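You operate a simulated robot arm through the tools that you are given. There is no shell and no other tool. Be economical: measure what you need, move in short steps, check, and stop when the job is done.

You are at the controls of a simulated robot arm. One attempt, no reset.

TASK
Push the key in the jig up to its stop, clamp it and brush a strip of glue along it.
Fine: knob to HOLD; glue from the pot; brush back in the cup, lid back on; the bar stays up. A coat counts when it lies all over at full strength: go over it till it gets no stronger.

Only the result counts: the job must be done as asked and must still hold three seconds after the hand-in. Knocking over, shifting, dropping, spilling or breaking anything else fails it. A push-on lid holds only when it is set on centred and level and pressed home; a screw cap is set on level and turned clockwise until tight.

THE ROBOT
A 6-joint arm with a two-finger parallel gripper, fixed in place. Base frame: the origin is at the foot of the arm, x ahead of it, y to its left, z up; the work surface is at about z = 0.78. Readings come in m, degrees, newtons and seconds.
With the tool pointing down near the work surface it reaches from about 0.26 to 0.68 m from the base axis. Its first joint turns from -66.0 to 66.0 degrees. Payload 2.9 kg.
The tool frame sits at the grasp point between the pads (the TCP): z along the fingers, y along the line on which they close. The tips reach 0.03 m beyond it. The gripper opens to 0.11 m. The fingers are 0.02 m wide and 0.01 m thick; the gripper's body (0.048 by 0.112 m) begins 0.055 m behind the TCP.
Orientation is told as [roll, pitch, yaw] about the base's x, y, z axes, in that order, counted from this pose: with the fingers straight down and closing along the base's y, the tool's x points along the base's -x, its y along +y and its z along -z.

THE INTERFACE
- The arm moves only by the tool nudge_tool. Its argument "rows" is a list of rows, each an object of numbers (a shift or turn left out is 0, a gripper value left out holds the last): "dx", "dy", "dz": the shift along the tool's x, y, z in cm; "wx", "wy", "wz": the turn, a rotation vector about the tool's x, y, z in degrees; "gripper": the closure, from 0 (fully open) to 1 (shut). In form: [{"dx": .., "dy": .., "dz": .., "wx": .., "wy": .., "wz": .., "gripper": ..}, ...]. A call has 1 to 10 rows; each row is the pose to reach, as a shift and turn from the pose commanded when the call began, along the tool's axes at that moment. A row lasts 0.2 s, in which the tool goes at most 0.05 m and 8.6 degrees; a call with a longer step from one row to the next is refused whole, and so is a gripper value outside its range. A pose out of reach is approached as far as the arm can. The call stops where the force on the tool passes 40 N (or 10 N more than at its start, if that is more) or the arm is blocked; 0.2 s more then pass. Each finger travels about 0.108 m/s and halts on what it meets, pressing with about 37 N; the grip force reading is that of the motor and also rises with nothing between the fingers. The clock runs only during rows and for 0.2 s after the last one: add rows that repeat a pose to give the fingers time. The reply holds the time, the measured pose of the TCP, the force on the tool along the base axes, the opening and the grip force, in the units named above and with some noise, with the torque about the TCP (base axes, N m) and any sound that the robot's microphone picked up, and new pictures: "pictures" is both (left out), scene, wrist or none.
- Cameras (640 x 400 px; columns grow to the right, rows downward): "scene" is fixed at [0.0912, 0.4441, 1.3895]; the picture's right is [-0.64, -0.77, 0.00], its down [-0.39, 0.33, -0.86] and it looks along [0.66, -0.55, -0.51] (base axes); focal length 350 px, centre (320, 200). "wrist" rides on the gripper at [0.072, 0.017, -0.103] in the tool frame; the picture's right is [-0.23, 0.97, 0.00], its down [-0.76, -0.18, -0.62] and it looks along [-0.61, -0.14, 0.78] (tool axes); focal length 222 px, centre (320, 200). There is no depth. A picture from a camera that has moved, and an enlarged one, comes with that camera's place and axes in the base frame and with its lens.
- inspect(camera, box): a new picture of the part [left, top, right, bottom] of that camera's present view, enlarged. The clock stands still meanwhile.
- sign_off(): hands the job in; it is judged then, once.

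Work in short steps. Places have to be worked out from the pictures, the camera data and where the tool is seen: move nearer, look again, correct. Check each grasp and each placing, and mend what went wrong. You have 120 turns and 200 pictures in all, those below and enlarged ones among them. Open the gripper and draw the arm clear of the work before you hand the job in, unless the task says otherwise; then end with one line.

The tools are called after "Emit:" as a command line: name --argument value ..., lists and objects as JSON in quotes. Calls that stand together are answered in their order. nudge_tool: Moves the arm, as the interface text tells. Its arguments: {"type":"object","properties":{"rows":{"type":"array"},"pictures":{"type":"string","enum":["both","scene","wrist","none"]}},"required":["rows"]} The other tools are called the same way: inspect (camera, box) takes an enlarged picture of a part of a camera's view; sign_off () hands the job in.

At the start:

```text
t: 0.0
eef_pos: [0.4718, -0.0712, 1.1509]
tcp_rot: [0.0, 0.0, 0.0]
wrist_force: [0.8, 0.6, 0.8]
ft_torque: [-0.04, 0.01, -0.02]
gripper_width: 0.1101
grip_force: 0.0
```

scene: 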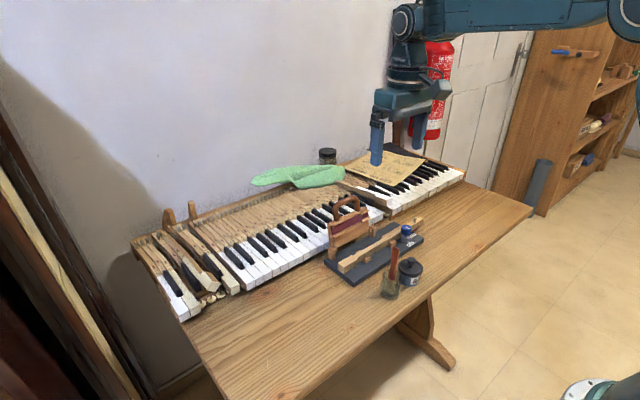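
wrist: 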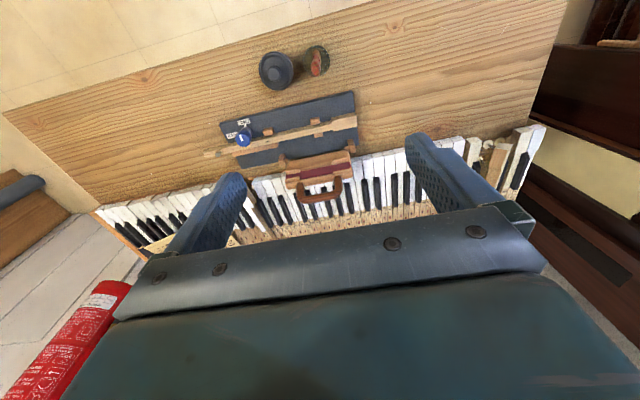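

The pictures show a jig with a key, knob, a bar with handle, a pot and a cup with brush. I enlarge both views to see details.

Emit:
inspect --camera "scene" --box '[310, 180, 450, 310]'

Emit:
inspect --camera "wrist" --box '[190, 30, 380, 210]'

```text
3.08 times, centred on (380, 245) of scene
camera zoom: at [0.0912, 0.4441, 1.3895], right [-0.64, -0.77, 0.0], down [-0.39, 0.33, -0.86], along [0.66, -0.55, -0.51], focal length 1078 px, centre (135, 62)
```

zoom: 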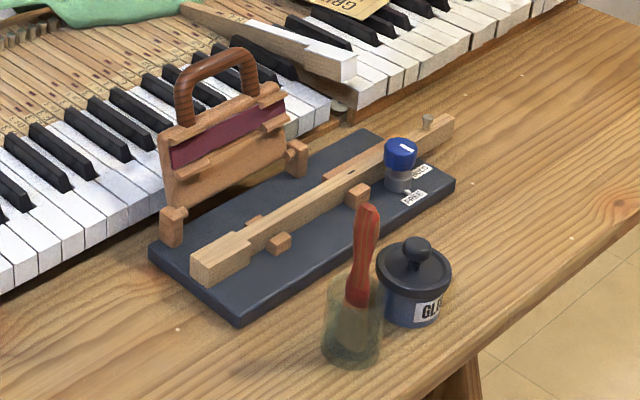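

```text
2.22 times, centred on (285, 120) of wrist
camera zoom: at [0.3994, -0.0541, 1.2539], right [0.23, 0.97, 0.0], down [0.76, -0.18, 0.62], along [0.61, -0.14, -0.78], focal length 494 px, centre (398, 378)
```

zoom: 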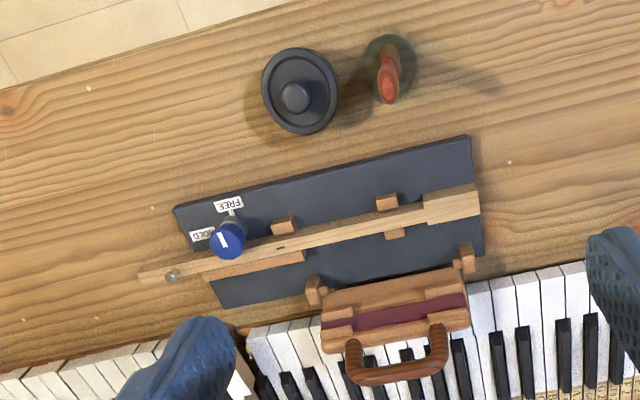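

I estimate the knob near (0.54,-0.24), the key along y at x≈0.56, the pot near (0.45,-0.14) and the brush near (0.45,-0.07). I move back and lower for a closer look at the jig.

Emit:
nudge_tool --rows '[{"dx": 1.8, "dy": -2.5, "dz": 3.5}, {"dx": 3.5, "dy": -5, "dz": 7}, {"dx": 5.3, "dy": -7.5, "dz": 10.5}, {"dx": 7, "dy": -10, "dz": 14}, {"dx": 7, "dy": -10, "dz": 14}]' --pictures "wrist"

Emit:
inspect --camera "wrist" --box '[120, 50, 520, 300]'

```text
t: 1.2
eef_pos: [0.4006, -0.1735, 1.0106]
tcp_rot: [0.0, -0.1, 0.0]
wrist_force: [0.1, 0.0, 0.2]
ft_torque: [0.01, 0.0, -0.02]
gripper_width: 0.1099
grip_force: 0.1
camera wrist: at [0.3293, -0.1565, 1.1136], right [0.23, 0.97, 0.0], down [0.76, -0.18, 0.62], along [0.61, -0.14, -0.78], focal length 222 px, centre (320, 200)
```

wrist: 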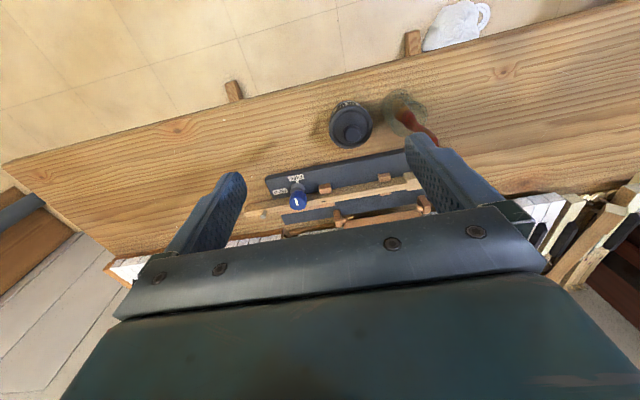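

```text
1.60 times, centred on (320, 175) of wrist
camera zoom: at [0.3293, -0.1565, 1.1136], right [0.23, 0.97, 0.0], down [0.76, -0.18, 0.62], along [0.61, -0.14, -0.78], focal length 355 px, centre (320, 240)
```

zoom: 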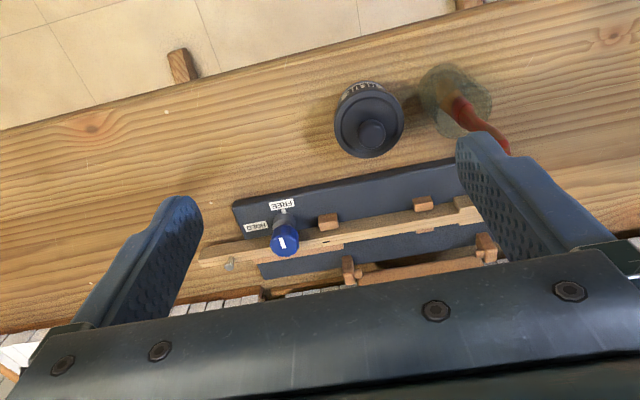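

I zoom further on the jig and the pot.

Emit:
inspect --camera "wrist" --box '[235, 150, 435, 250]'

Emit:
inspect --camera "scene" --box '[322, 205, 432, 300]'

```text
3.20 times, centred on (335, 200) of wrist
camera zoom: at [0.3293, -0.1565, 1.1136], right [0.23, 0.97, 0.0], down [0.76, -0.18, 0.62], along [0.61, -0.14, -0.78], focal length 711 px, centre (272, 200)
```

zoom: 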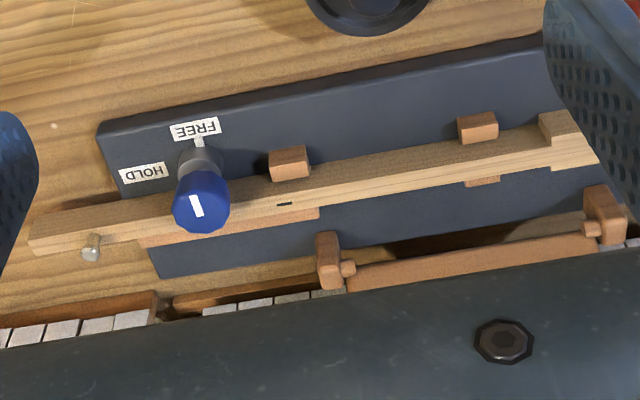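

```text
4.21 times, centred on (377, 252) of scene
camera zoom: at [0.0912, 0.4441, 1.3895], right [-0.64, -0.77, 0.0], down [-0.39, 0.33, -0.86], along [0.66, -0.55, -0.51], focal length 1475 px, centre (80, -21)
```

zoom: 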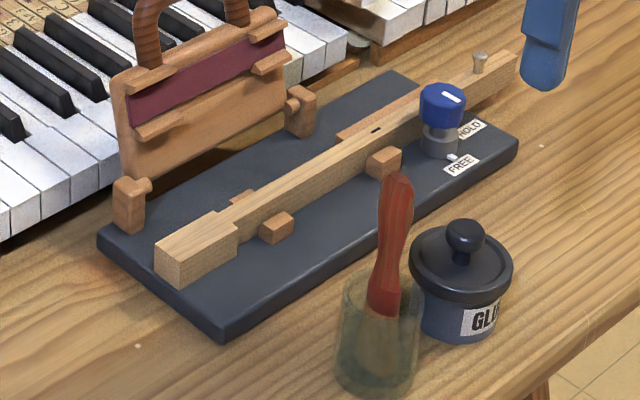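

The key's head shoulder is about 1.6 cm from the front block (the stop), in the -y direction, and the knob points to FREE. I close the gripper and go beside the head end (x≈0.56, y≈0.03), staying high.

Emit:
nudge_tool --rows '[{"dx": -2.7, "dy": 3.4, "gripper": 1}, {"dx": -5.3, "dy": 6.8}, {"dx": -8, "dy": 10.2}, {"dx": -10.6, "dy": 13.6}, {"dx": -13.3, "dy": 17}, {"dx": -16, "dy": 20.4}, {"dx": -16, "dy": 20.4, "dz": 4}, {"dx": -16, "dy": 20.4, "dz": 8}, {"dx": -16, "dy": 20.4, "dz": 8}]'

```text
t: 3.2
eef_pos: [0.5614, 0.0335, 0.9305]
tcp_rot: [0.1, 0.1, -0.1]
wrist_force: [0.1, -0.2, 0.6]
ft_torque: [0.03, 0.0, -0.03]
gripper_width: 0.0
grip_force: 36.5
camera wrist: at [0.4903, 0.0505, 1.034], right [0.23, 0.97, 0.0], down [0.76, -0.18, 0.62], along [0.61, -0.14, -0.78], focal length 222 px, centre (320, 200)
```

scene: 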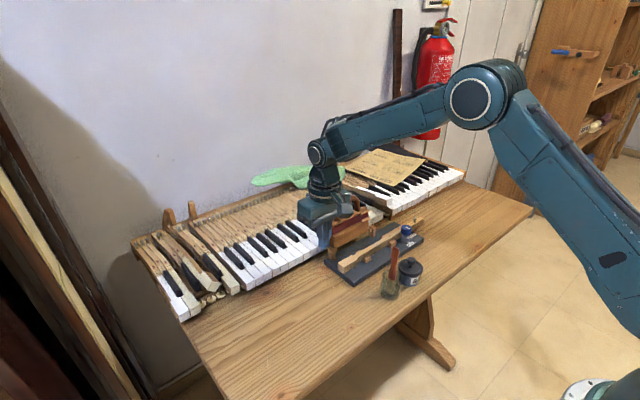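
wrist: 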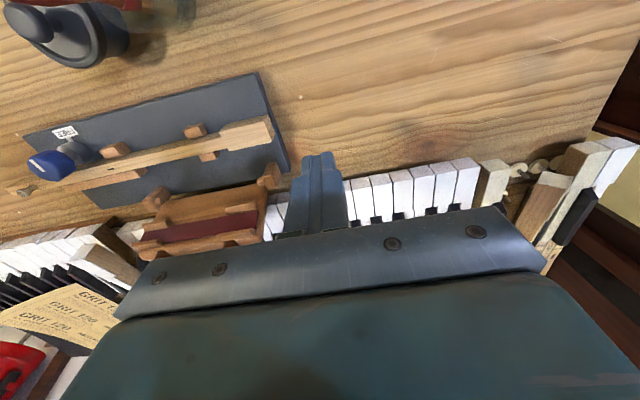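

Head end face is at about (0.559, -0.010); post and bar are clear. I descend to z≈0.838 beside it.

Emit:
nudge_tool --rows '[{"dz": 4, "dx": 0.2}, {"dz": 8, "dx": 0.2}, {"dz": 9.2, "dx": 0.2}, {"dz": 9.2, "dx": 0.2}]' --pictures "wrist"

```text
t: 4.2
eef_pos: [0.5585, 0.0325, 0.838]
tcp_rot: [0.0, 0.0, 0.0]
wrist_force: [0.5, -0.2, 0.5]
ft_torque: [0.06, -0.01, -0.02]
gripper_width: 0.0
grip_force: 37.0
camera wrist: at [0.4863, 0.05, 0.9419], right [0.23, 0.97, 0.0], down [0.76, -0.18, 0.62], along [0.61, -0.14, -0.78], focal length 222 px, centre (320, 200)
```

wrist: 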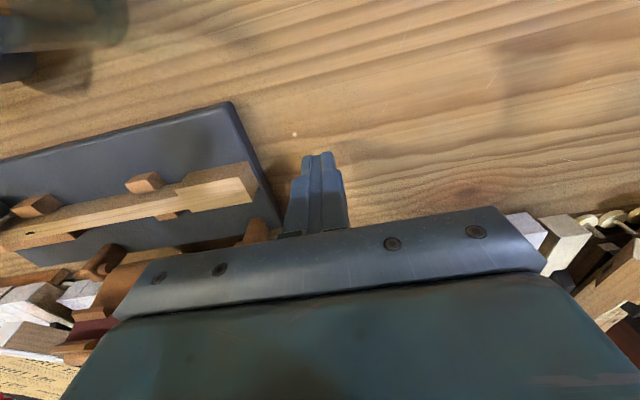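

Fingers are level beside the head. I push toward -y: first up to near contact, then on about 1 cm, watching force.

Emit:
nudge_tool --rows '[{"dy": -2}, {"dy": -3}, {"dy": -3.5}, {"dy": -4}, {"dy": -4}]' --pictures "wrist"

Emit:
inspect --camera "wrist" --box '[120, 120, 360, 270]'

```text
t: 5.4
eef_pos: [0.5588, -0.0083, 0.8376]
tcp_rot: [0.0, 0.0, 0.0]
wrist_force: [0.2, 0.1, 0.2]
ft_torque: [-0.01, -0.03, 0.0]
gripper_width: 0.0001
grip_force: 36.5
camera wrist: at [0.4873, 0.0099, 0.9421], right [0.23, 0.97, 0.0], down [0.76, -0.18, 0.62], along [0.61, -0.14, -0.78], focal length 222 px, centre (320, 200)
```

wrist: 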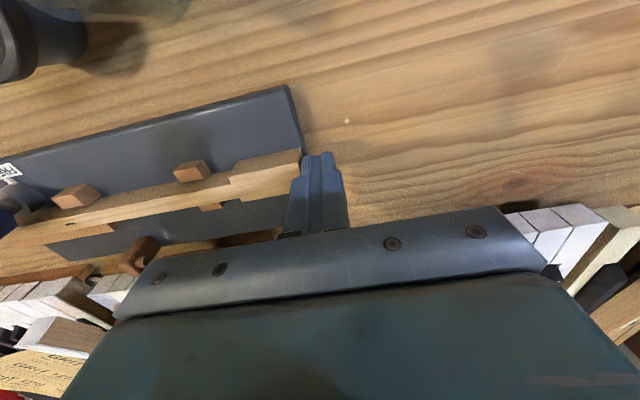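

```text
2.67 times, centred on (240, 195) of wrist
camera zoom: at [0.4873, 0.0099, 0.9421], right [0.23, 0.97, 0.0], down [0.76, -0.18, 0.62], along [0.61, -0.14, -0.78], focal length 592 px, centre (533, 213)
```

zoom: 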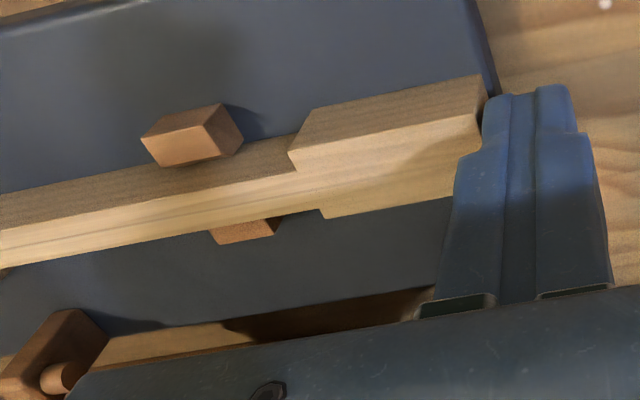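

Contact is about to be made; gap shoulder–block about 1.4 cm. I push on in small steps.

Emit:
nudge_tool --rows '[{"dy": -0.3}, {"dy": -0.6}, {"dy": -0.8}, {"dy": -1.0}, {"dy": -1.0}]' --pictures "none"

Emit:
inspect --camera "wrist" --box '[120, 120, 360, 270]'

```text
t: 6.6
eef_pos: [0.5586, -0.0191, 0.8371]
tcp_rot: [0.1, 0.0, 0.0]
wrist_force: [-0.4, 0.5, 0.3]
ft_torque: [-0.02, 0.03, -0.01]
gripper_width: 0.0
grip_force: 36.8
```

```text
2.67 times, centred on (240, 195) of wrist
camera zoom: at [0.4882, -0.0005, 0.9413], right [0.23, 0.97, 0.0], down [0.76, -0.18, 0.62], along [0.61, -0.14, -0.78], focal length 592 px, centre (533, 213)
```

zoom: 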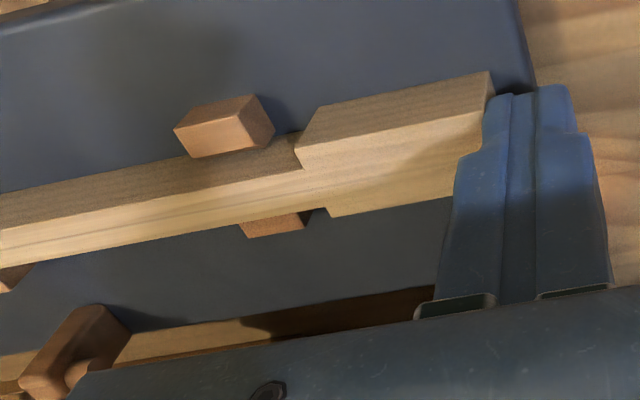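

The key follows; the gap is roughly 0.7 cm. I go on gently.

Emit:
nudge_tool --rows '[{"dy": -0.2}, {"dy": -0.4}, {"dy": -0.5}, {"dy": -0.5}]' --pictures "none"

Emit:
inspect --camera "wrist" --box '[120, 120, 360, 270]'

```text
t: 7.6
eef_pos: [0.5599, -0.0214, 0.8381]
tcp_rot: [0.0, 0.0, 0.1]
wrist_force: [0.0, 1.2, -0.4]
ft_torque: [0.01, 0.03, 0.0]
gripper_width: 0.0001
grip_force: 36.5
```

```text
2.67 times, centred on (240, 195) of wrist
camera zoom: at [0.4872, -0.005, 0.9415], right [0.23, 0.97, 0.0], down [0.76, -0.18, 0.62], along [0.61, -0.14, -0.78], focal length 592 px, centre (533, 213)
```

zoom: 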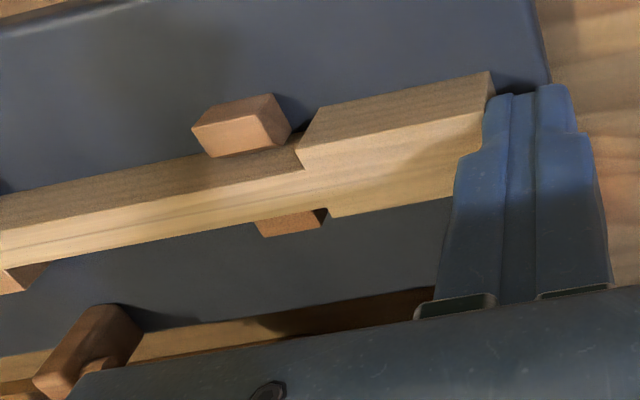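

Gap now a few mm. I push on in 1 mm steps.

Emit:
nudge_tool --rows '[{"dy": -0.1}, {"dy": -0.2}, {"dy": -0.3}, {"dy": -0.3}]' --pictures "none"

Emit:
inspect --camera "wrist" --box '[120, 120, 360, 270]'

```text
t: 8.6
eef_pos: [0.5595, -0.0272, 0.8378]
tcp_rot: [0.0, 0.0, 0.0]
wrist_force: [1.0, 0.0, -0.2]
ft_torque: [-0.02, -0.01, -0.03]
gripper_width: 0.0
grip_force: 37.5
```

```text
2.67 times, centred on (240, 195) of wrist
camera zoom: at [0.4876, -0.0087, 0.9417], right [0.23, 0.97, 0.0], down [0.76, -0.18, 0.62], along [0.61, -0.14, -0.78], focal length 592 px, centre (533, 213)
```

zoom: 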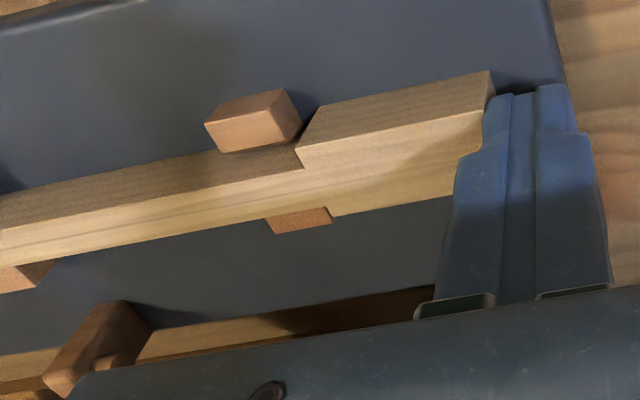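

Nearly touching. Continue in 0.7 mm steps until force rises.

Emit:
nudge_tool --rows '[{"dy": -0.07}, {"dy": -0.14}, {"dy": -0.14}]' --pictures "none"

Emit:
inspect --camera "wrist" --box '[180, 130, 300, 220]'

```text
t: 9.4
eef_pos: [0.5594, -0.0284, 0.8382]
tcp_rot: [0.1, -0.1, 0.0]
wrist_force: [0.7, -0.2, 0.7]
ft_torque: [0.06, 0.04, 0.0]
gripper_width: 0.0001
grip_force: 37.4
```

```text
4.44 times, centred on (240, 175) of wrist
camera zoom: at [0.4873, -0.0105, 0.9419], right [0.23, 0.97, 0.0], down [0.76, -0.18, 0.62], along [0.61, -0.14, -0.78], focal length 987 px, centre (676, 311)
```

zoom: 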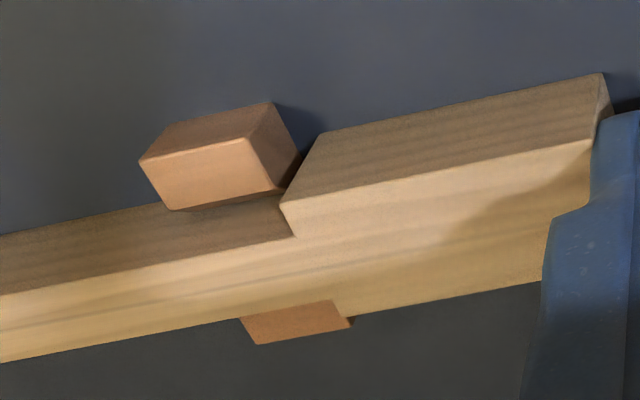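

Measured at plate level, the gap is still about 3–4 mm. Continue with small steps.

Emit:
nudge_tool --rows '[{"dy": -0.1}, {"dy": -0.2}, {"dy": -0.2}]' --pictures "none"

Emit:
inspect --camera "wrist" --box '[180, 130, 300, 220]'

```text
t: 10.2
eef_pos: [0.5588, -0.0293, 0.8381]
tcp_rot: [0.0, 0.0, 0.0]
wrist_force: [-0.1, -0.2, 0.2]
ft_torque: [-0.02, -0.01, 0.02]
gripper_width: 0.0003
grip_force: 36.8
```

```text
4.44 times, centred on (240, 175) of wrist
camera zoom: at [0.487, -0.0121, 0.9417], right [0.23, 0.97, 0.0], down [0.76, -0.18, 0.62], along [0.61, -0.14, -0.78], focal length 987 px, centre (676, 311)
```

zoom: 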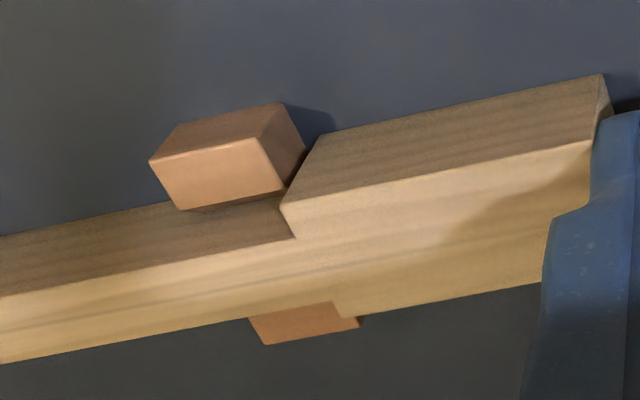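

About 2 mm left; I continue 1 mm at a time watching force.

Emit:
nudge_tool --rows '[{"dy": -0.08}, {"dy": -0.16}, {"dy": -0.16}]' --pictures "none"

Emit:
nudge_tool --rows '[{"dy": -0.05}, {"dy": -0.1}, {"dy": -0.1}]' --pictures "none"

Emit:
inspect --camera "wrist" --box '[180, 130, 300, 220]'

```text
t: 11.0
eef_pos: [0.5582, -0.0306, 0.8385]
tcp_rot: [0.0, 0.0, 0.0]
wrist_force: [0.1, 0.1, 0.8]
ft_torque: [0.0, 0.0, 0.01]
gripper_width: 0.0
grip_force: 37.6
```

```text
t: 11.8
eef_pos: [0.5598, -0.0316, 0.8378]
tcp_rot: [0.0, 0.0, 0.0]
wrist_force: [-0.5, 0.2, 0.2]
ft_torque: [-0.02, 0.02, 0.01]
gripper_width: 0.0
grip_force: 37.3
```

```text
4.44 times, centred on (240, 175) of wrist
camera zoom: at [0.4875, -0.0142, 0.9417], right [0.23, 0.97, 0.0], down [0.76, -0.18, 0.62], along [0.61, -0.14, -0.78], focal length 987 px, centre (676, 311)
```

zoom: 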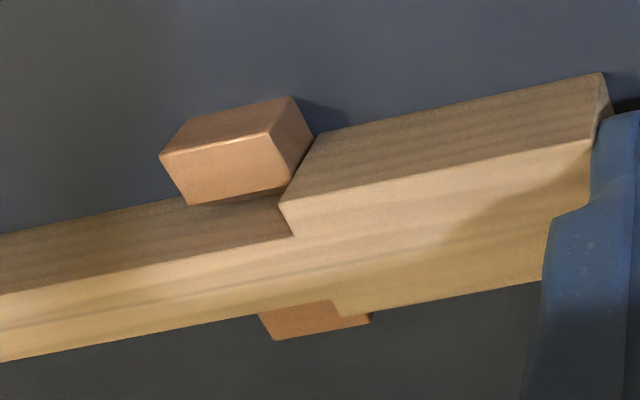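

Now nearly closed. Another 1 mm with force check.

Emit:
nudge_tool --rows '[{"dy": -0.05}, {"dy": -0.1}, {"dy": -0.1}]' --pictures "none"

Emit:
nudge_tool --rows '[{"dy": -0.04}, {"dy": -0.08}, {"dy": -0.08}]' --pictures "none"

Emit:
inspect --camera "wrist" --box '[180, 130, 300, 220]'

```text
t: 12.6
eef_pos: [0.5596, -0.032, 0.8376]
tcp_rot: [0.0, 0.1, 0.0]
wrist_force: [0.3, -0.5, -0.1]
ft_torque: [-0.01, -0.01, 0.05]
gripper_width: 0.0
grip_force: 36.8
```

```text
t: 13.4
eef_pos: [0.5597, -0.0314, 0.8382]
tcp_rot: [0.0, -0.1, 0.0]
wrist_force: [0.1, 2.3, -1.2]
ft_torque: [0.06, -0.03, -0.01]
gripper_width: 0.0
grip_force: 37.2
```

```text
4.44 times, centred on (240, 175) of wrist
camera zoom: at [0.4873, -0.0156, 0.942], right [0.23, 0.97, 0.0], down [0.76, -0.18, 0.62], along [0.61, -0.14, -0.78], focal length 987 px, centre (676, 311)
```

zoom: 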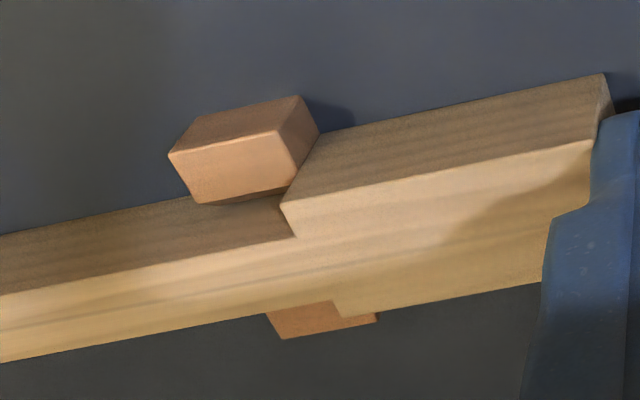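

Force of 2.3 N appears; the shoulder meets the block. I press about 0.5–1 mm more to confirm.

Emit:
nudge_tool --rows '[{"dy": -0.04}, {"dy": -0.07}, {"dy": -0.07}]' --pictures "none"

Emit:
inspect --camera "wrist" --box '[180, 130, 300, 220]'

```text
t: 14.2
eef_pos: [0.56, -0.0325, 0.8393]
tcp_rot: [0.0, 0.0, 0.0]
wrist_force: [-1.1, 7.4, -0.7]
ft_torque: [0.15, 0.03, 0.01]
gripper_width: 0.0003
grip_force: 36.8
```

```text
4.44 times, centred on (240, 175) of wrist
camera zoom: at [0.4873, -0.0159, 0.9425], right [0.23, 0.97, 0.0], down [0.76, -0.18, 0.62], along [0.61, -0.14, -0.78], focal length 987 px, centre (676, 311)
```

zoom: 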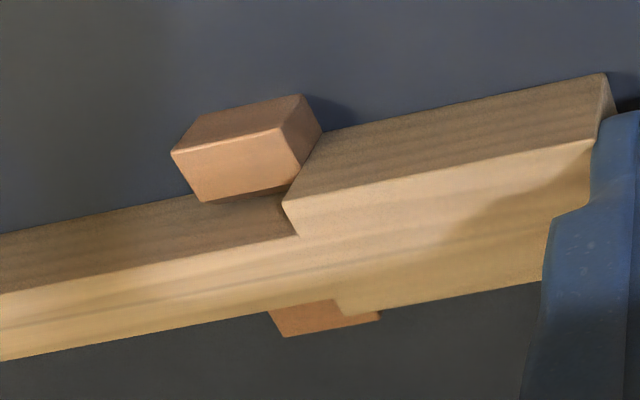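

The stop is reached (7.4 N, no further motion). I back off, rise and go above the knob, opening the gripper.

Emit:
nudge_tool --rows '[{"dy": 1.5}, {"dy": 2, "dz": -3}, {"dy": 2, "dz": -7}, {"dy": 0, "dz": -10}, {"dy": -4.5, "dz": -11}, {"dy": -9, "dz": -11, "dx": 0.5, "gripper": 0.5}, {"dy": -13, "dz": -11, "dx": 1}, {"dy": -17, "dz": -11, "dx": 1.5}, {"dy": -20.5, "dz": -11, "dx": 2}, {"dy": -20.5, "dz": -11, "dx": 2}]'

Emit:
inspect --camera "wrist" --box '[220, 110, 420, 235]'

```text
t: 16.4
eef_pos: [0.5377, -0.2397, 0.9481]
tcp_rot: [-0.1, 0.0, 0.0]
wrist_force: [-0.6, 0.6, 1.2]
ft_torque: [0.02, -0.02, 0.03]
gripper_width: 0.055
grip_force: 0.0
camera wrist: at [0.4662, -0.2215, 1.051], right [0.23, 0.97, 0.0], down [0.76, -0.18, 0.62], along [0.61, -0.14, -0.78], focal length 222 px, centre (320, 200)
```

scene: 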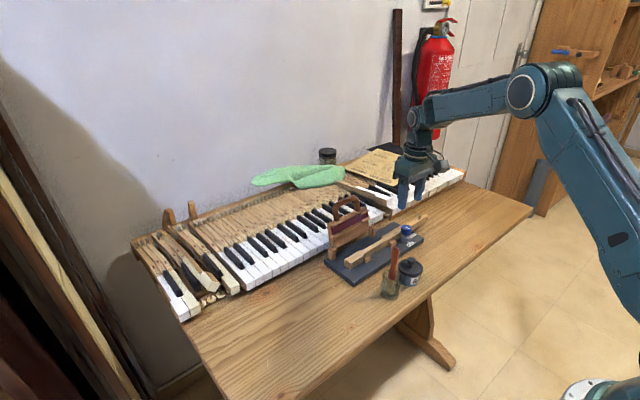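
wrist: 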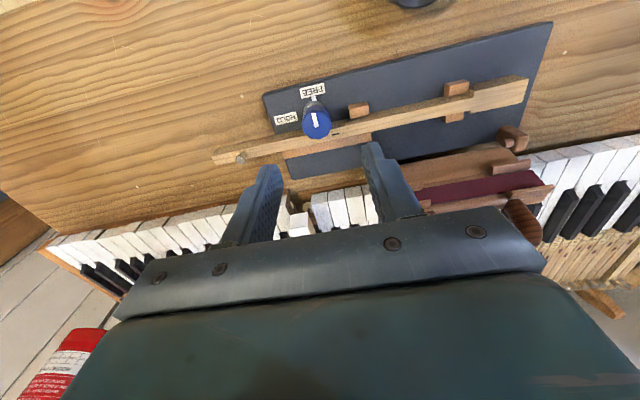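

```text
3.20 times, centred on (320, 172) of wrist
camera zoom: at [0.4662, -0.2215, 1.051], right [0.23, 0.97, 0.0], down [0.76, -0.18, 0.62], along [0.61, -0.14, -0.78], focal length 711 px, centre (320, 288)
```

zoom: 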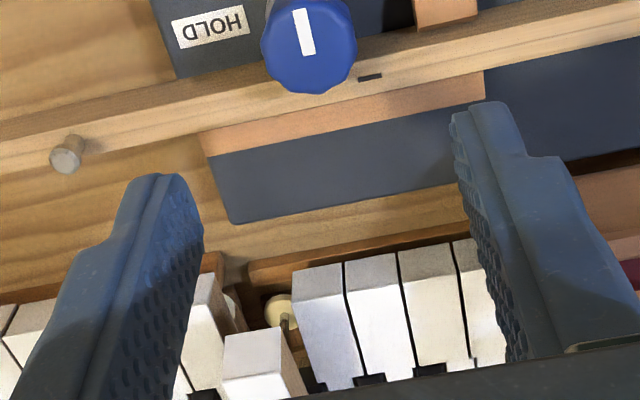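

I zoom on the knob from both cameras to find its height relative to the key.

Emit:
inspect --camera "wrist" --box '[270, 70, 370, 165]'

Emit:
inspect --camera "scene" --box '[375, 205, 440, 255]'

```text
4.21 times, centred on (320, 118) of wrist
camera zoom: at [0.4662, -0.2215, 1.051], right [0.23, 0.97, 0.0], down [0.76, -0.18, 0.62], along [0.61, -0.14, -0.78], focal length 935 px, centre (320, 547)
```

zoom: 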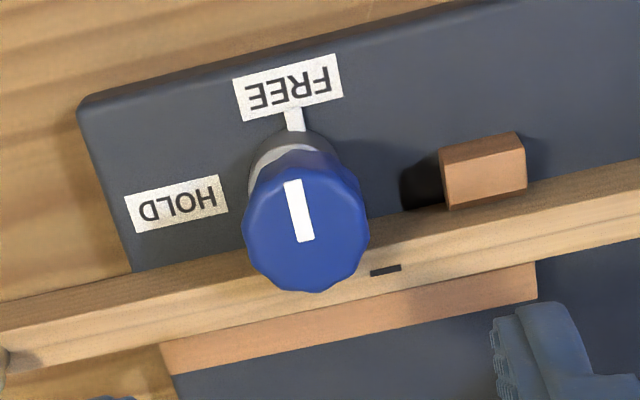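

```text
8.00 times, centred on (408, 230) of scene
camera zoom: at [0.0912, 0.4441, 1.3895], right [-0.64, -0.77, 0.0], down [-0.39, 0.33, -0.86], along [0.66, -0.55, -0.51], focal length 2803 px, centre (-380, -40)
```

zoom: 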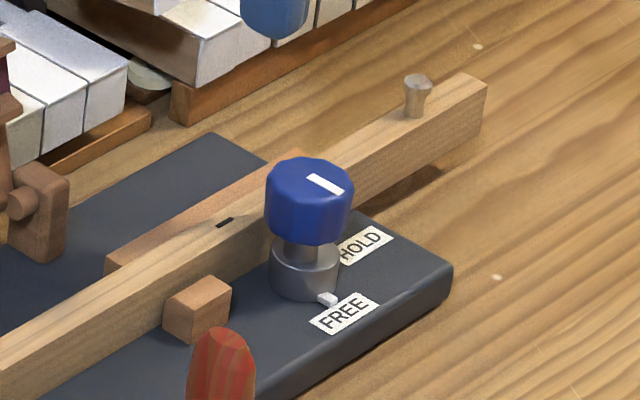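

Knob axis ≈ (0.536,-0.238), top z≈0.843, blue part down to ≈0.827, just above the key top. I descend with the fingers straddling it and look.

Emit:
nudge_tool --rows '[{"dx": 0.2, "dz": 4}, {"dx": 0.2, "dz": 6.8}, {"dx": 0.2, "dz": 6.8}]' --pictures "none"

Emit:
inspect --camera "wrist" --box '[200, 90, 440, 240]'

Emit:
inspect --camera "scene" --box '[365, 185, 455, 255]'

```text
t: 17.2
eef_pos: [0.5381, -0.2391, 0.8796]
tcp_rot: [0.1, 0.1, 0.1]
wrist_force: [-0.2, 0.4, 0.3]
ft_torque: [-0.02, 0.03, -0.01]
gripper_width: 0.055
grip_force: 0.1
```

```text
2.67 times, centred on (320, 165) of wrist
camera zoom: at [0.465, -0.2215, 0.9825], right [0.23, 0.97, 0.0], down [0.76, -0.18, 0.62], along [0.61, -0.14, -0.78], focal length 592 px, centre (320, 293)
```

zoom: 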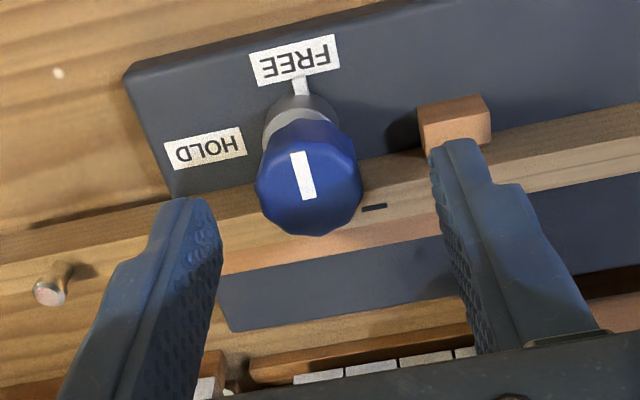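

```text
5.71 times, centred on (410, 220) of scene
camera zoom: at [0.0912, 0.4441, 1.3895], right [-0.64, -0.77, 0.0], down [-0.39, 0.33, -0.86], along [0.66, -0.55, -0.51], focal length 2002 px, centre (-194, 86)
```

zoom: 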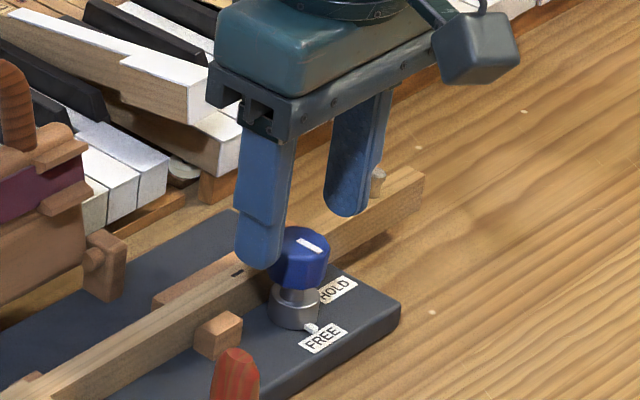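

Knob centre refined to (0.535,-0.240). I descend to tips ≈0.827 and close.

Emit:
nudge_tool --rows '[{"dx": 0.15, "dy": -0.15, "dz": 1.2}, {"dx": 0.15, "dy": -0.15, "dz": 2.25}, {"dx": 0.15, "dy": -0.15, "dz": 2.25, "gripper": 0.7}, {"dx": 0.15, "dy": -0.15, "dz": 2.25, "gripper": 0.72}, {"dx": 0.15, "dy": -0.15, "dz": 2.25, "gripper": 1}, {"dx": 0.15, "dy": -0.15, "dz": 2.25, "gripper": 1}]' --pictures "none"

Emit:
inspect --camera "wrist" --box '[200, 90, 440, 240]'

Emit:
inspect --camera "scene" --box '[365, 185, 455, 255]'

```text
t: 18.6
eef_pos: [0.5343, -0.2418, 0.857]
tcp_rot: [-0.1, 0.0, -0.3]
wrist_force: [-2.6, -16.2, 1.3]
ft_torque: [-0.37, -0.71, -0.03]
gripper_width: 0.0282
grip_force: 37.1
```

```text
2.67 times, centred on (320, 165) of wrist
camera zoom: at [0.463, -0.2242, 0.9605], right [0.23, 0.97, 0.0], down [0.76, -0.18, 0.62], along [0.61, -0.14, -0.78], focal length 592 px, centre (320, 293)
```

zoom: 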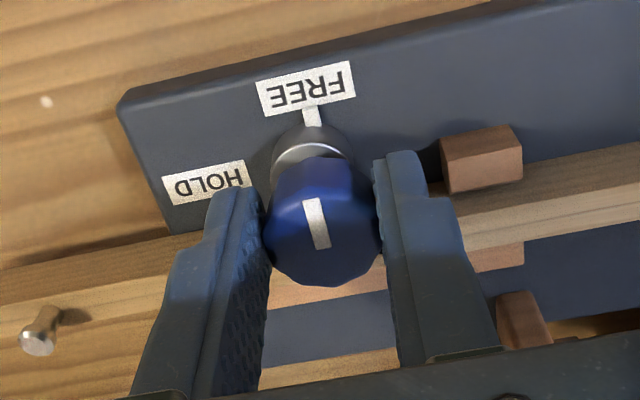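

```text
5.71 times, centred on (410, 220) of scene
camera zoom: at [0.0912, 0.4437, 1.3897], right [-0.64, -0.77, 0.0], down [-0.39, 0.33, -0.86], along [0.66, -0.55, -0.51], focal length 2002 px, centre (-194, 86)
```

zoom: 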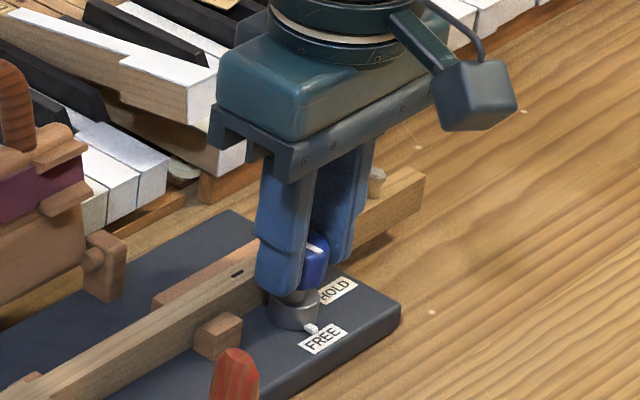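

The grip holds (28 mm) but a 16 N side load shows it is off by a little in y; I shift 2 mm toward -y to relieve it.

Emit:
nudge_tool --rows '[{"dy": -0.1}, {"dy": -0.2}, {"dy": -0.2}]' --pictures "none"

```text
t: 19.4
eef_pos: [0.5353, -0.2422, 0.8577]
tcp_rot: [0.2, 0.1, 0.2]
wrist_force: [-4.7, -8.4, 0.4]
ft_torque: [-0.14, -0.4, -0.02]
gripper_width: 0.0279
grip_force: 36.7
```

Load halved; another 2 mm in -y and 1 mm in -x, then start turning CCW (wz negative) 40°.

Emit:
nudge_tool --rows '[{"dy": -0.2, "dx": 0.1}, {"dy": -0.2, "dx": 0.1, "wz": -8}, {"dy": -0.2, "dx": 0.1, "wz": -16}, {"dy": -0.2, "dx": 0.1, "wz": -24}, {"dy": -0.2, "dx": 0.1, "wz": -32}, {"dy": -0.2, "dx": 0.1, "wz": -40}, {"dy": -0.2, "dx": 0.1, "wz": -40}]' --pictures "wrist"

Emit:
inspect --camera "scene" --box '[365, 185, 455, 255]'

```text
t: 21.0
eef_pos: [0.5342, -0.2439, 0.8571]
tcp_rot: [0.2, 0.0, 40.0]
wrist_force: [1.9, 4.6, -0.1]
ft_torque: [-0.03, 0.06, 0.02]
gripper_width: 0.028
grip_force: 37.0
camera wrist: at [0.469, -0.2776, 0.9608], right [-0.45, 0.89, 0.0], down [0.7, 0.35, 0.62], along [0.55, 0.28, -0.78], focal length 222 px, centre (320, 200)
```

wrist: 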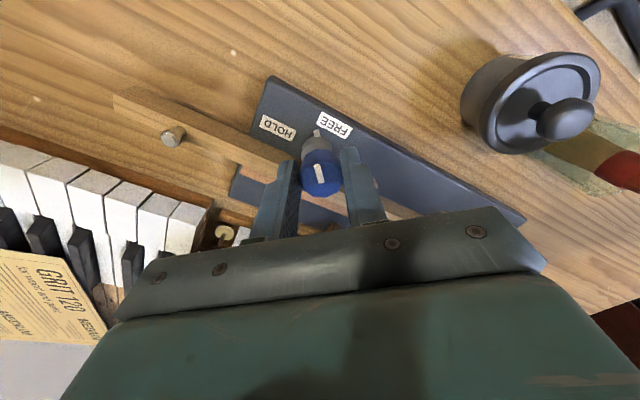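

```text
5.71 times, centred on (410, 220) of scene
camera zoom: at [0.0915, 0.4441, 1.3895], right [-0.64, -0.77, 0.0], down [-0.39, 0.33, -0.86], along [0.66, -0.55, -0.51], focal length 2002 px, centre (-194, 86)
```

zoom: 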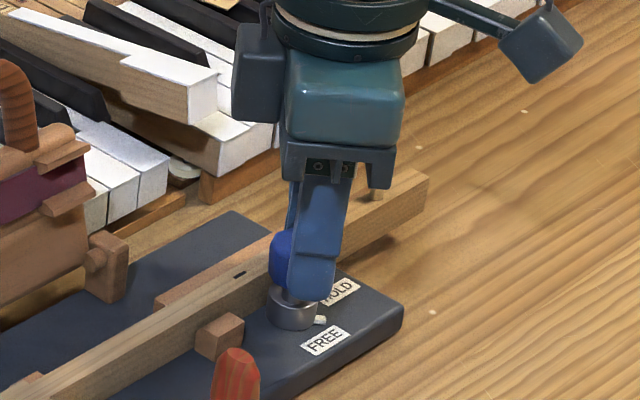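

The pointer follows halfway. I turn another 50°.

Emit:
nudge_tool --rows '[{"wz": -8}, {"wz": -16}, {"wz": -24}, {"wz": -32}, {"wz": -40}, {"wz": -46}, {"wz": -50}, {"wz": -50}]' --pictures "wrist"

Emit:
inspect --camera "scene" --box '[365, 185, 455, 255]'

Emit:
inspect --camera "wrist" --box '[240, 80, 400, 210]'

```text
t: 22.8
eef_pos: [0.5348, -0.2451, 0.858]
tcp_rot: [0.1, 0.0, 90.0]
wrist_force: [1.8, 2.8, -0.4]
ft_torque: [0.05, -0.03, -0.24]
gripper_width: 0.0278
grip_force: 37.0
camera wrist: at [0.5191, -0.3168, 0.9613], right [-0.97, 0.23, 0.0], down [0.18, 0.76, 0.62], along [0.14, 0.61, -0.78], focal length 222 px, centre (320, 200)
```

wrist: 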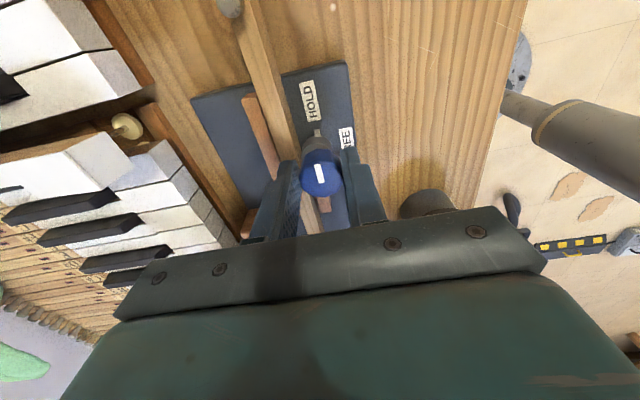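

```text
5.71 times, centred on (410, 220) of scene
camera zoom: at [0.0915, 0.444, 1.3895], right [-0.64, -0.77, 0.0], down [-0.39, 0.33, -0.86], along [0.66, -0.55, -0.51], focal length 2002 px, centre (-194, 86)
```

zoom: 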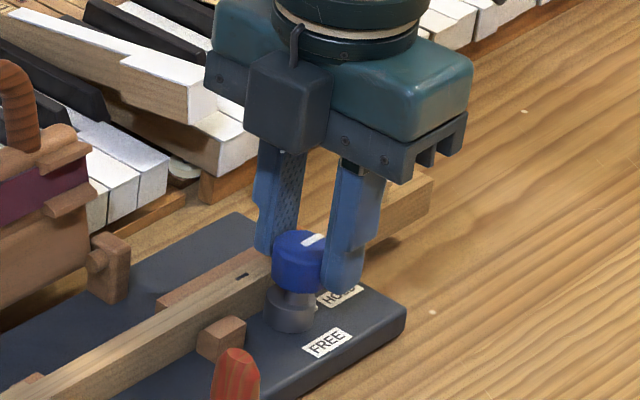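

```text
3.08 times, centred on (320, 145) of wrist
camera zoom: at [0.5191, -0.3168, 0.9613], right [-0.97, 0.23, 0.0], down [0.18, 0.76, 0.62], along [0.14, 0.61, -0.78], focal length 684 px, centre (320, 369)
```

zoom: 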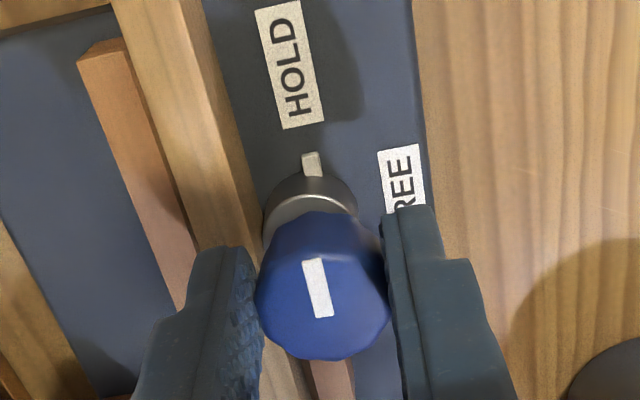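

The pointer is about at HOLD, with a resisting torque of 0.24 Nm. I try a few degrees more to feel whether it is at its end.

Emit:
nudge_tool --rows '[{"wz": -2}, {"wz": -4}, {"wz": -4}]' --pictures "none"

Emit:
inspect --camera "wrist" --box '[270, 80, 370, 180]'

```text
t: 23.6
eef_pos: [0.5355, -0.2454, 0.858]
tcp_rot: [-0.1, 0.1, 94.0]
wrist_force: [5.5, -0.6, -0.1]
ft_torque: [-0.15, -0.06, -0.19]
gripper_width: 0.0277
grip_force: 36.9
```

```text
4.00 times, centred on (320, 130) of wrist
camera zoom: at [0.524, -0.318, 0.9617], right [-0.99, 0.16, 0.0], down [0.12, 0.77, 0.62], along [0.1, 0.61, -0.78], focal length 888 px, centre (320, 480)
```

zoom: 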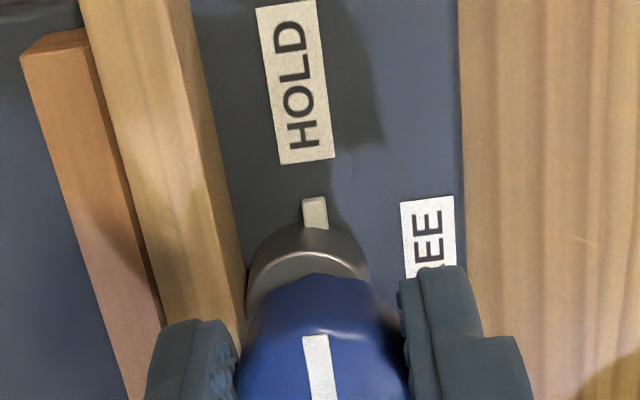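

The pointer is in line with HOLD and the cam presses the key. I release, rise straight up, and turn back to yaw 0.

Emit:
nudge_tool --rows '[{"gripper": 0.5}, {"gripper": 0.5}, {"dz": -4}, {"dz": -8}, {"dz": -12}, {"dz": -12, "wz": 8}, {"dz": -12, "wz": 16}, {"dz": -12, "wz": 24}, {"dz": -12, "wz": 32}, {"dz": -12, "wz": 32}]' --pictures "none"

Emit:
nudge_tool --rows '[{"wz": 8}, {"wz": 16}, {"wz": 24}, {"wz": 32}, {"wz": 40}, {"wz": 48}, {"wz": 56}, {"wz": 62}, {"wz": 62}]'

Emit:
inspect --camera "scene" --box '[322, 205, 432, 300]'

```text
t: 25.8
eef_pos: [0.5345, -0.2442, 0.9768]
tcp_rot: [0.0, 0.0, 61.9]
wrist_force: [0.1, 0.4, -0.2]
ft_torque: [0.04, 0.0, -0.02]
gripper_width: 0.055
grip_force: 0.0
```

```text
t: 27.8
eef_pos: [0.5332, -0.2436, 0.9778]
tcp_rot: [-0.1, -0.1, -0.2]
wrist_force: [-0.2, -0.4, -0.4]
ft_torque: [0.04, -0.03, -0.02]
gripper_width: 0.0551
grip_force: 0.1
camera wrist: at [0.463, -0.2265, 1.0814], right [0.23, 0.97, 0.0], down [0.76, -0.18, 0.62], along [0.61, -0.14, -0.78], focal length 222 px, centre (320, 200)
```

scene: 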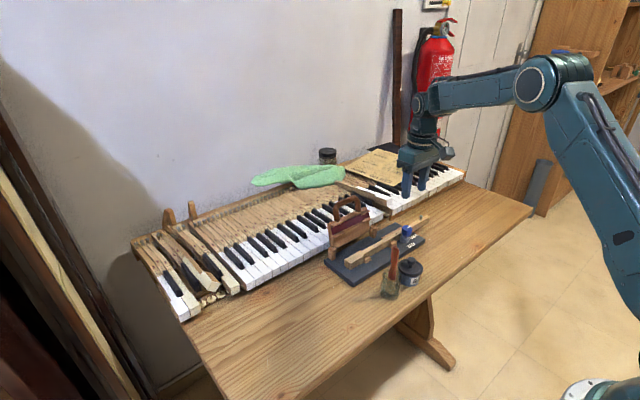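
wrist: 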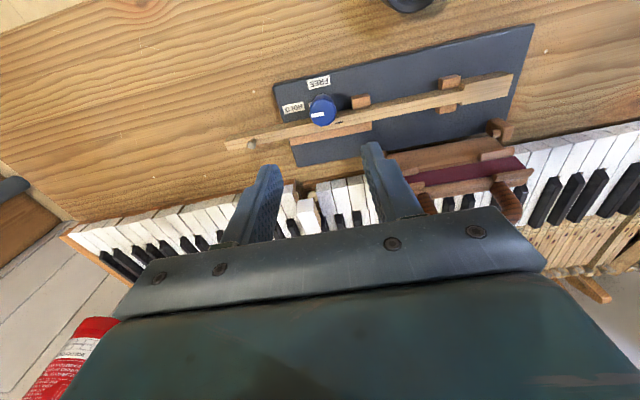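

```text
4.21 times, centred on (377, 252) of scene
camera zoom: at [0.0912, 0.4441, 1.3895], right [-0.64, -0.77, 0.0], down [-0.39, 0.33, -0.86], along [0.66, -0.55, -0.51], focal length 1475 px, centre (80, -21)
```

zoom: 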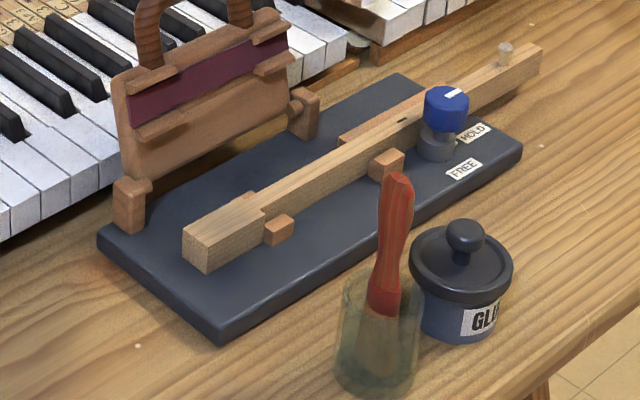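

The clamp holds and everything stands; now the lid. With yaw 90 (body clear of the brush) I go over the pot at about (0.447,-0.139).

Emit:
nudge_tool --rows '[{"dx": 1.5, "dy": 1.5, "wz": -8.5}, {"dx": 3, "dy": 3, "wz": -17}, {"dx": 4.5, "dy": 5, "wz": -25.5}, {"dx": 6, "dy": 7, "wz": -34}, {"dx": 7.5, "dy": 9, "wz": -42.5}, {"dx": 8.7, "dy": 10.4, "wz": -51}, {"dx": 8.7, "dy": 10.4, "wz": -59.5}, {"dx": 8.7, "dy": 10.4, "wz": -68}, {"dx": 8.7, "dy": 10.4, "wz": -76.5}, {"dx": 8.7, "dy": 10.4, "wz": -85}]' --pictures "none"

Emit:
nudge_tool --rows '[{"wz": -5}, {"wz": -5, "dz": 4}, {"wz": -5, "dz": 4}]' --pictures "wrist"

Emit:
inspect --camera "scene" --box '[360, 200, 450, 300]'

```text
t: 30.0
eef_pos: [0.4474, -0.1404, 0.9774]
tcp_rot: [0.0, -0.1, 85.2]
wrist_force: [-0.3, -0.4, -1.3]
ft_torque: [-0.02, -0.01, 0.01]
gripper_width: 0.0549
grip_force: 0.0
```

```text
t: 30.8
eef_pos: [0.4489, -0.1392, 0.9383]
tcp_rot: [0.0, -0.1, 90.0]
wrist_force: [0.4, -0.1, -0.5]
ft_torque: [-0.01, 0.01, 0.01]
gripper_width: 0.0551
grip_force: 0.0
camera wrist: at [0.432, -0.2121, 1.0414], right [-0.97, 0.23, 0.0], down [0.18, 0.76, 0.62], along [0.14, 0.61, -0.78], focal length 222 px, centre (320, 200)
```

wrist: 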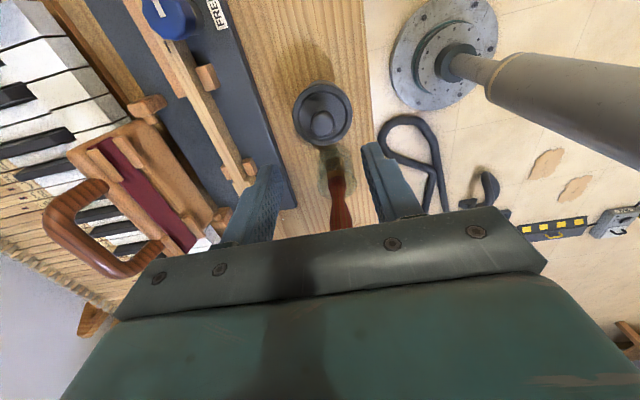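

```text
4.00 times, centred on (405, 250) of scene
camera zoom: at [0.0912, 0.4441, 1.3895], right [-0.64, -0.77, 0.0], down [-0.39, 0.33, -0.86], along [0.66, -0.55, -0.51], focal length 1402 px, centre (-20, 0)
```

zoom: 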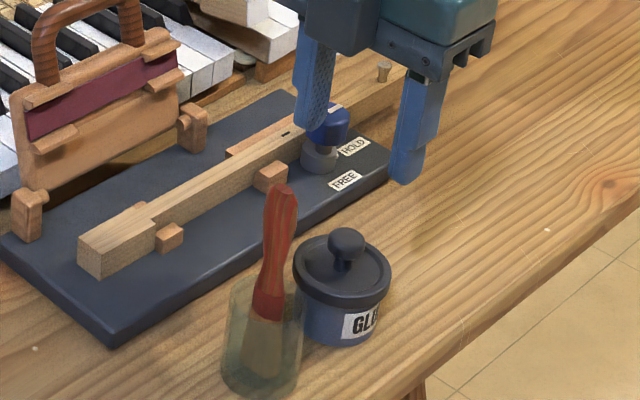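

Lid knob at (0.4465,-0.1405), top z≈0.836, disc ≈0.816. I descend to TCP 0.850 with fingers straddling the knob.

Emit:
nudge_tool --rows '[{"dy": 0.25, "dz": 4}, {"dy": 0.25, "dz": 7}, {"dy": 0.25, "dz": 8.8}, {"dy": 0.25, "dz": 8.8}]' --pictures "none"

Emit:
inspect --camera "wrist" --box '[200, 90, 440, 240]'

Emit:
inspect --camera "scene" --box '[360, 220, 450, 300]'

```text
t: 31.7
eef_pos: [0.4465, -0.1404, 0.8548]
tcp_rot: [0.0, 0.1, 90.1]
wrist_force: [-3.9, 1.2, 8.9]
ft_torque: [0.06, 0.18, 0.0]
gripper_width: 0.0553
grip_force: 0.1
stopped in row 4: the force on the tool passed its limit at 47 N (the readings are from after the stop); the commanded pose is now the measured one
```

```text
2.67 times, centred on (320, 165) of wrist
camera zoom: at [0.4293, -0.212, 0.9582], right [-0.97, 0.23, 0.0], down [0.18, 0.76, 0.62], along [0.14, 0.61, -0.78], focal length 592 px, centre (320, 293)
```

zoom: 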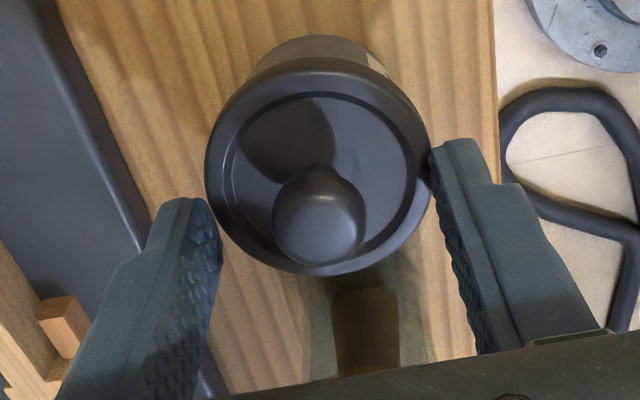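

```text
5.00 times, centred on (405, 260) of scene
camera zoom: at [0.0909, 0.4442, 1.3895], right [-0.64, -0.77, 0.0], down [-0.39, 0.33, -0.86], along [0.66, -0.55, -0.51], focal length 1752 px, centre (-105, -100)
```

zoom: 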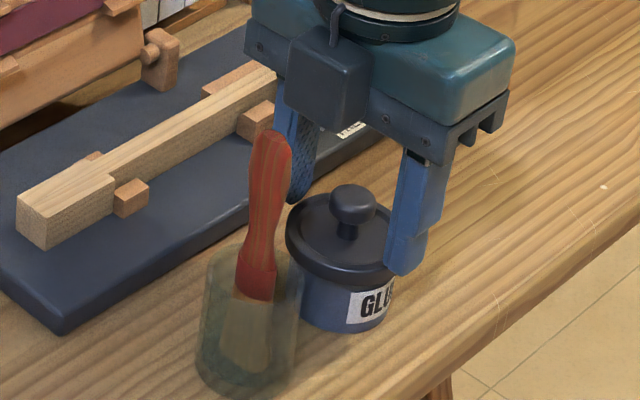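

The fingertips touched the lid rim (z≈0.825); the knob ball centre is ≈0.837. I rise 4 mm and close on the ball.

Emit:
nudge_tool --rows '[{"dz": -0.4}, {"dz": -0.4, "gripper": 0.7}, {"dz": -0.4, "gripper": 0.75}, {"dz": -0.4, "gripper": 1}, {"dz": -0.4, "gripper": 1}, {"dz": -0.4, "gripper": 1}]' --pictures "none"

Emit:
inspect --camera "wrist" --box '[200, 90, 440, 240]'

Emit:
inspect --camera "scene" --box '[360, 220, 450, 300]'

```text
t: 33.1
eef_pos: [0.447, -0.1402, 0.8581]
tcp_rot: [0.0, 0.0, 90.0]
wrist_force: [-0.1, -0.4, -0.1]
ft_torque: [0.01, 0.02, 0.01]
gripper_width: 0.0169
grip_force: 37.2
heard: snap
```

```text
2.67 times, centred on (320, 165) of wrist
camera zoom: at [0.4297, -0.2123, 0.9615], right [-0.97, 0.23, 0.0], down [0.18, 0.76, 0.62], along [0.14, 0.61, -0.78], focal length 592 px, centre (320, 293)
```

zoom: 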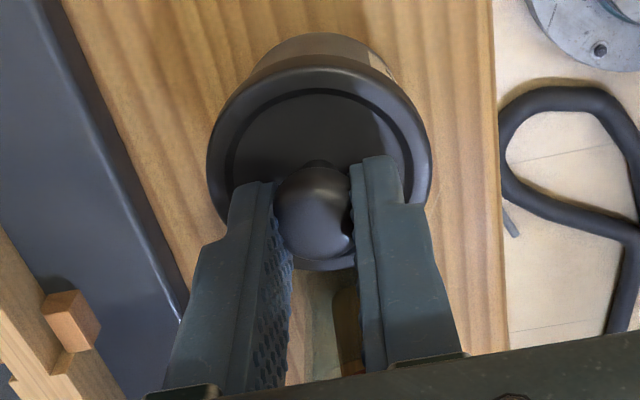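

```text
5.00 times, centred on (405, 260) of scene
camera zoom: at [0.0912, 0.4441, 1.3895], right [-0.64, -0.77, 0.0], down [-0.39, 0.33, -0.86], along [0.66, -0.55, -0.51], focal length 1752 px, centre (-105, -100)
```

zoom: 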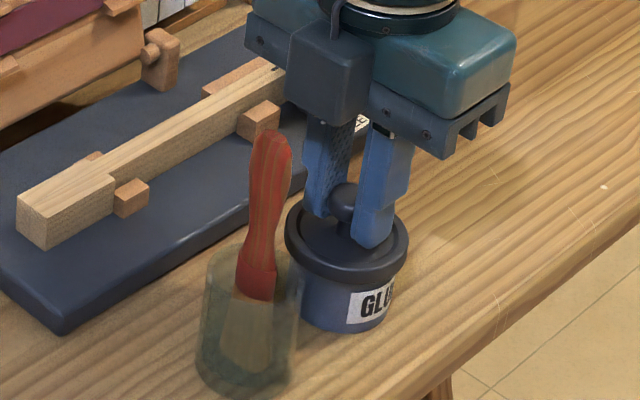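

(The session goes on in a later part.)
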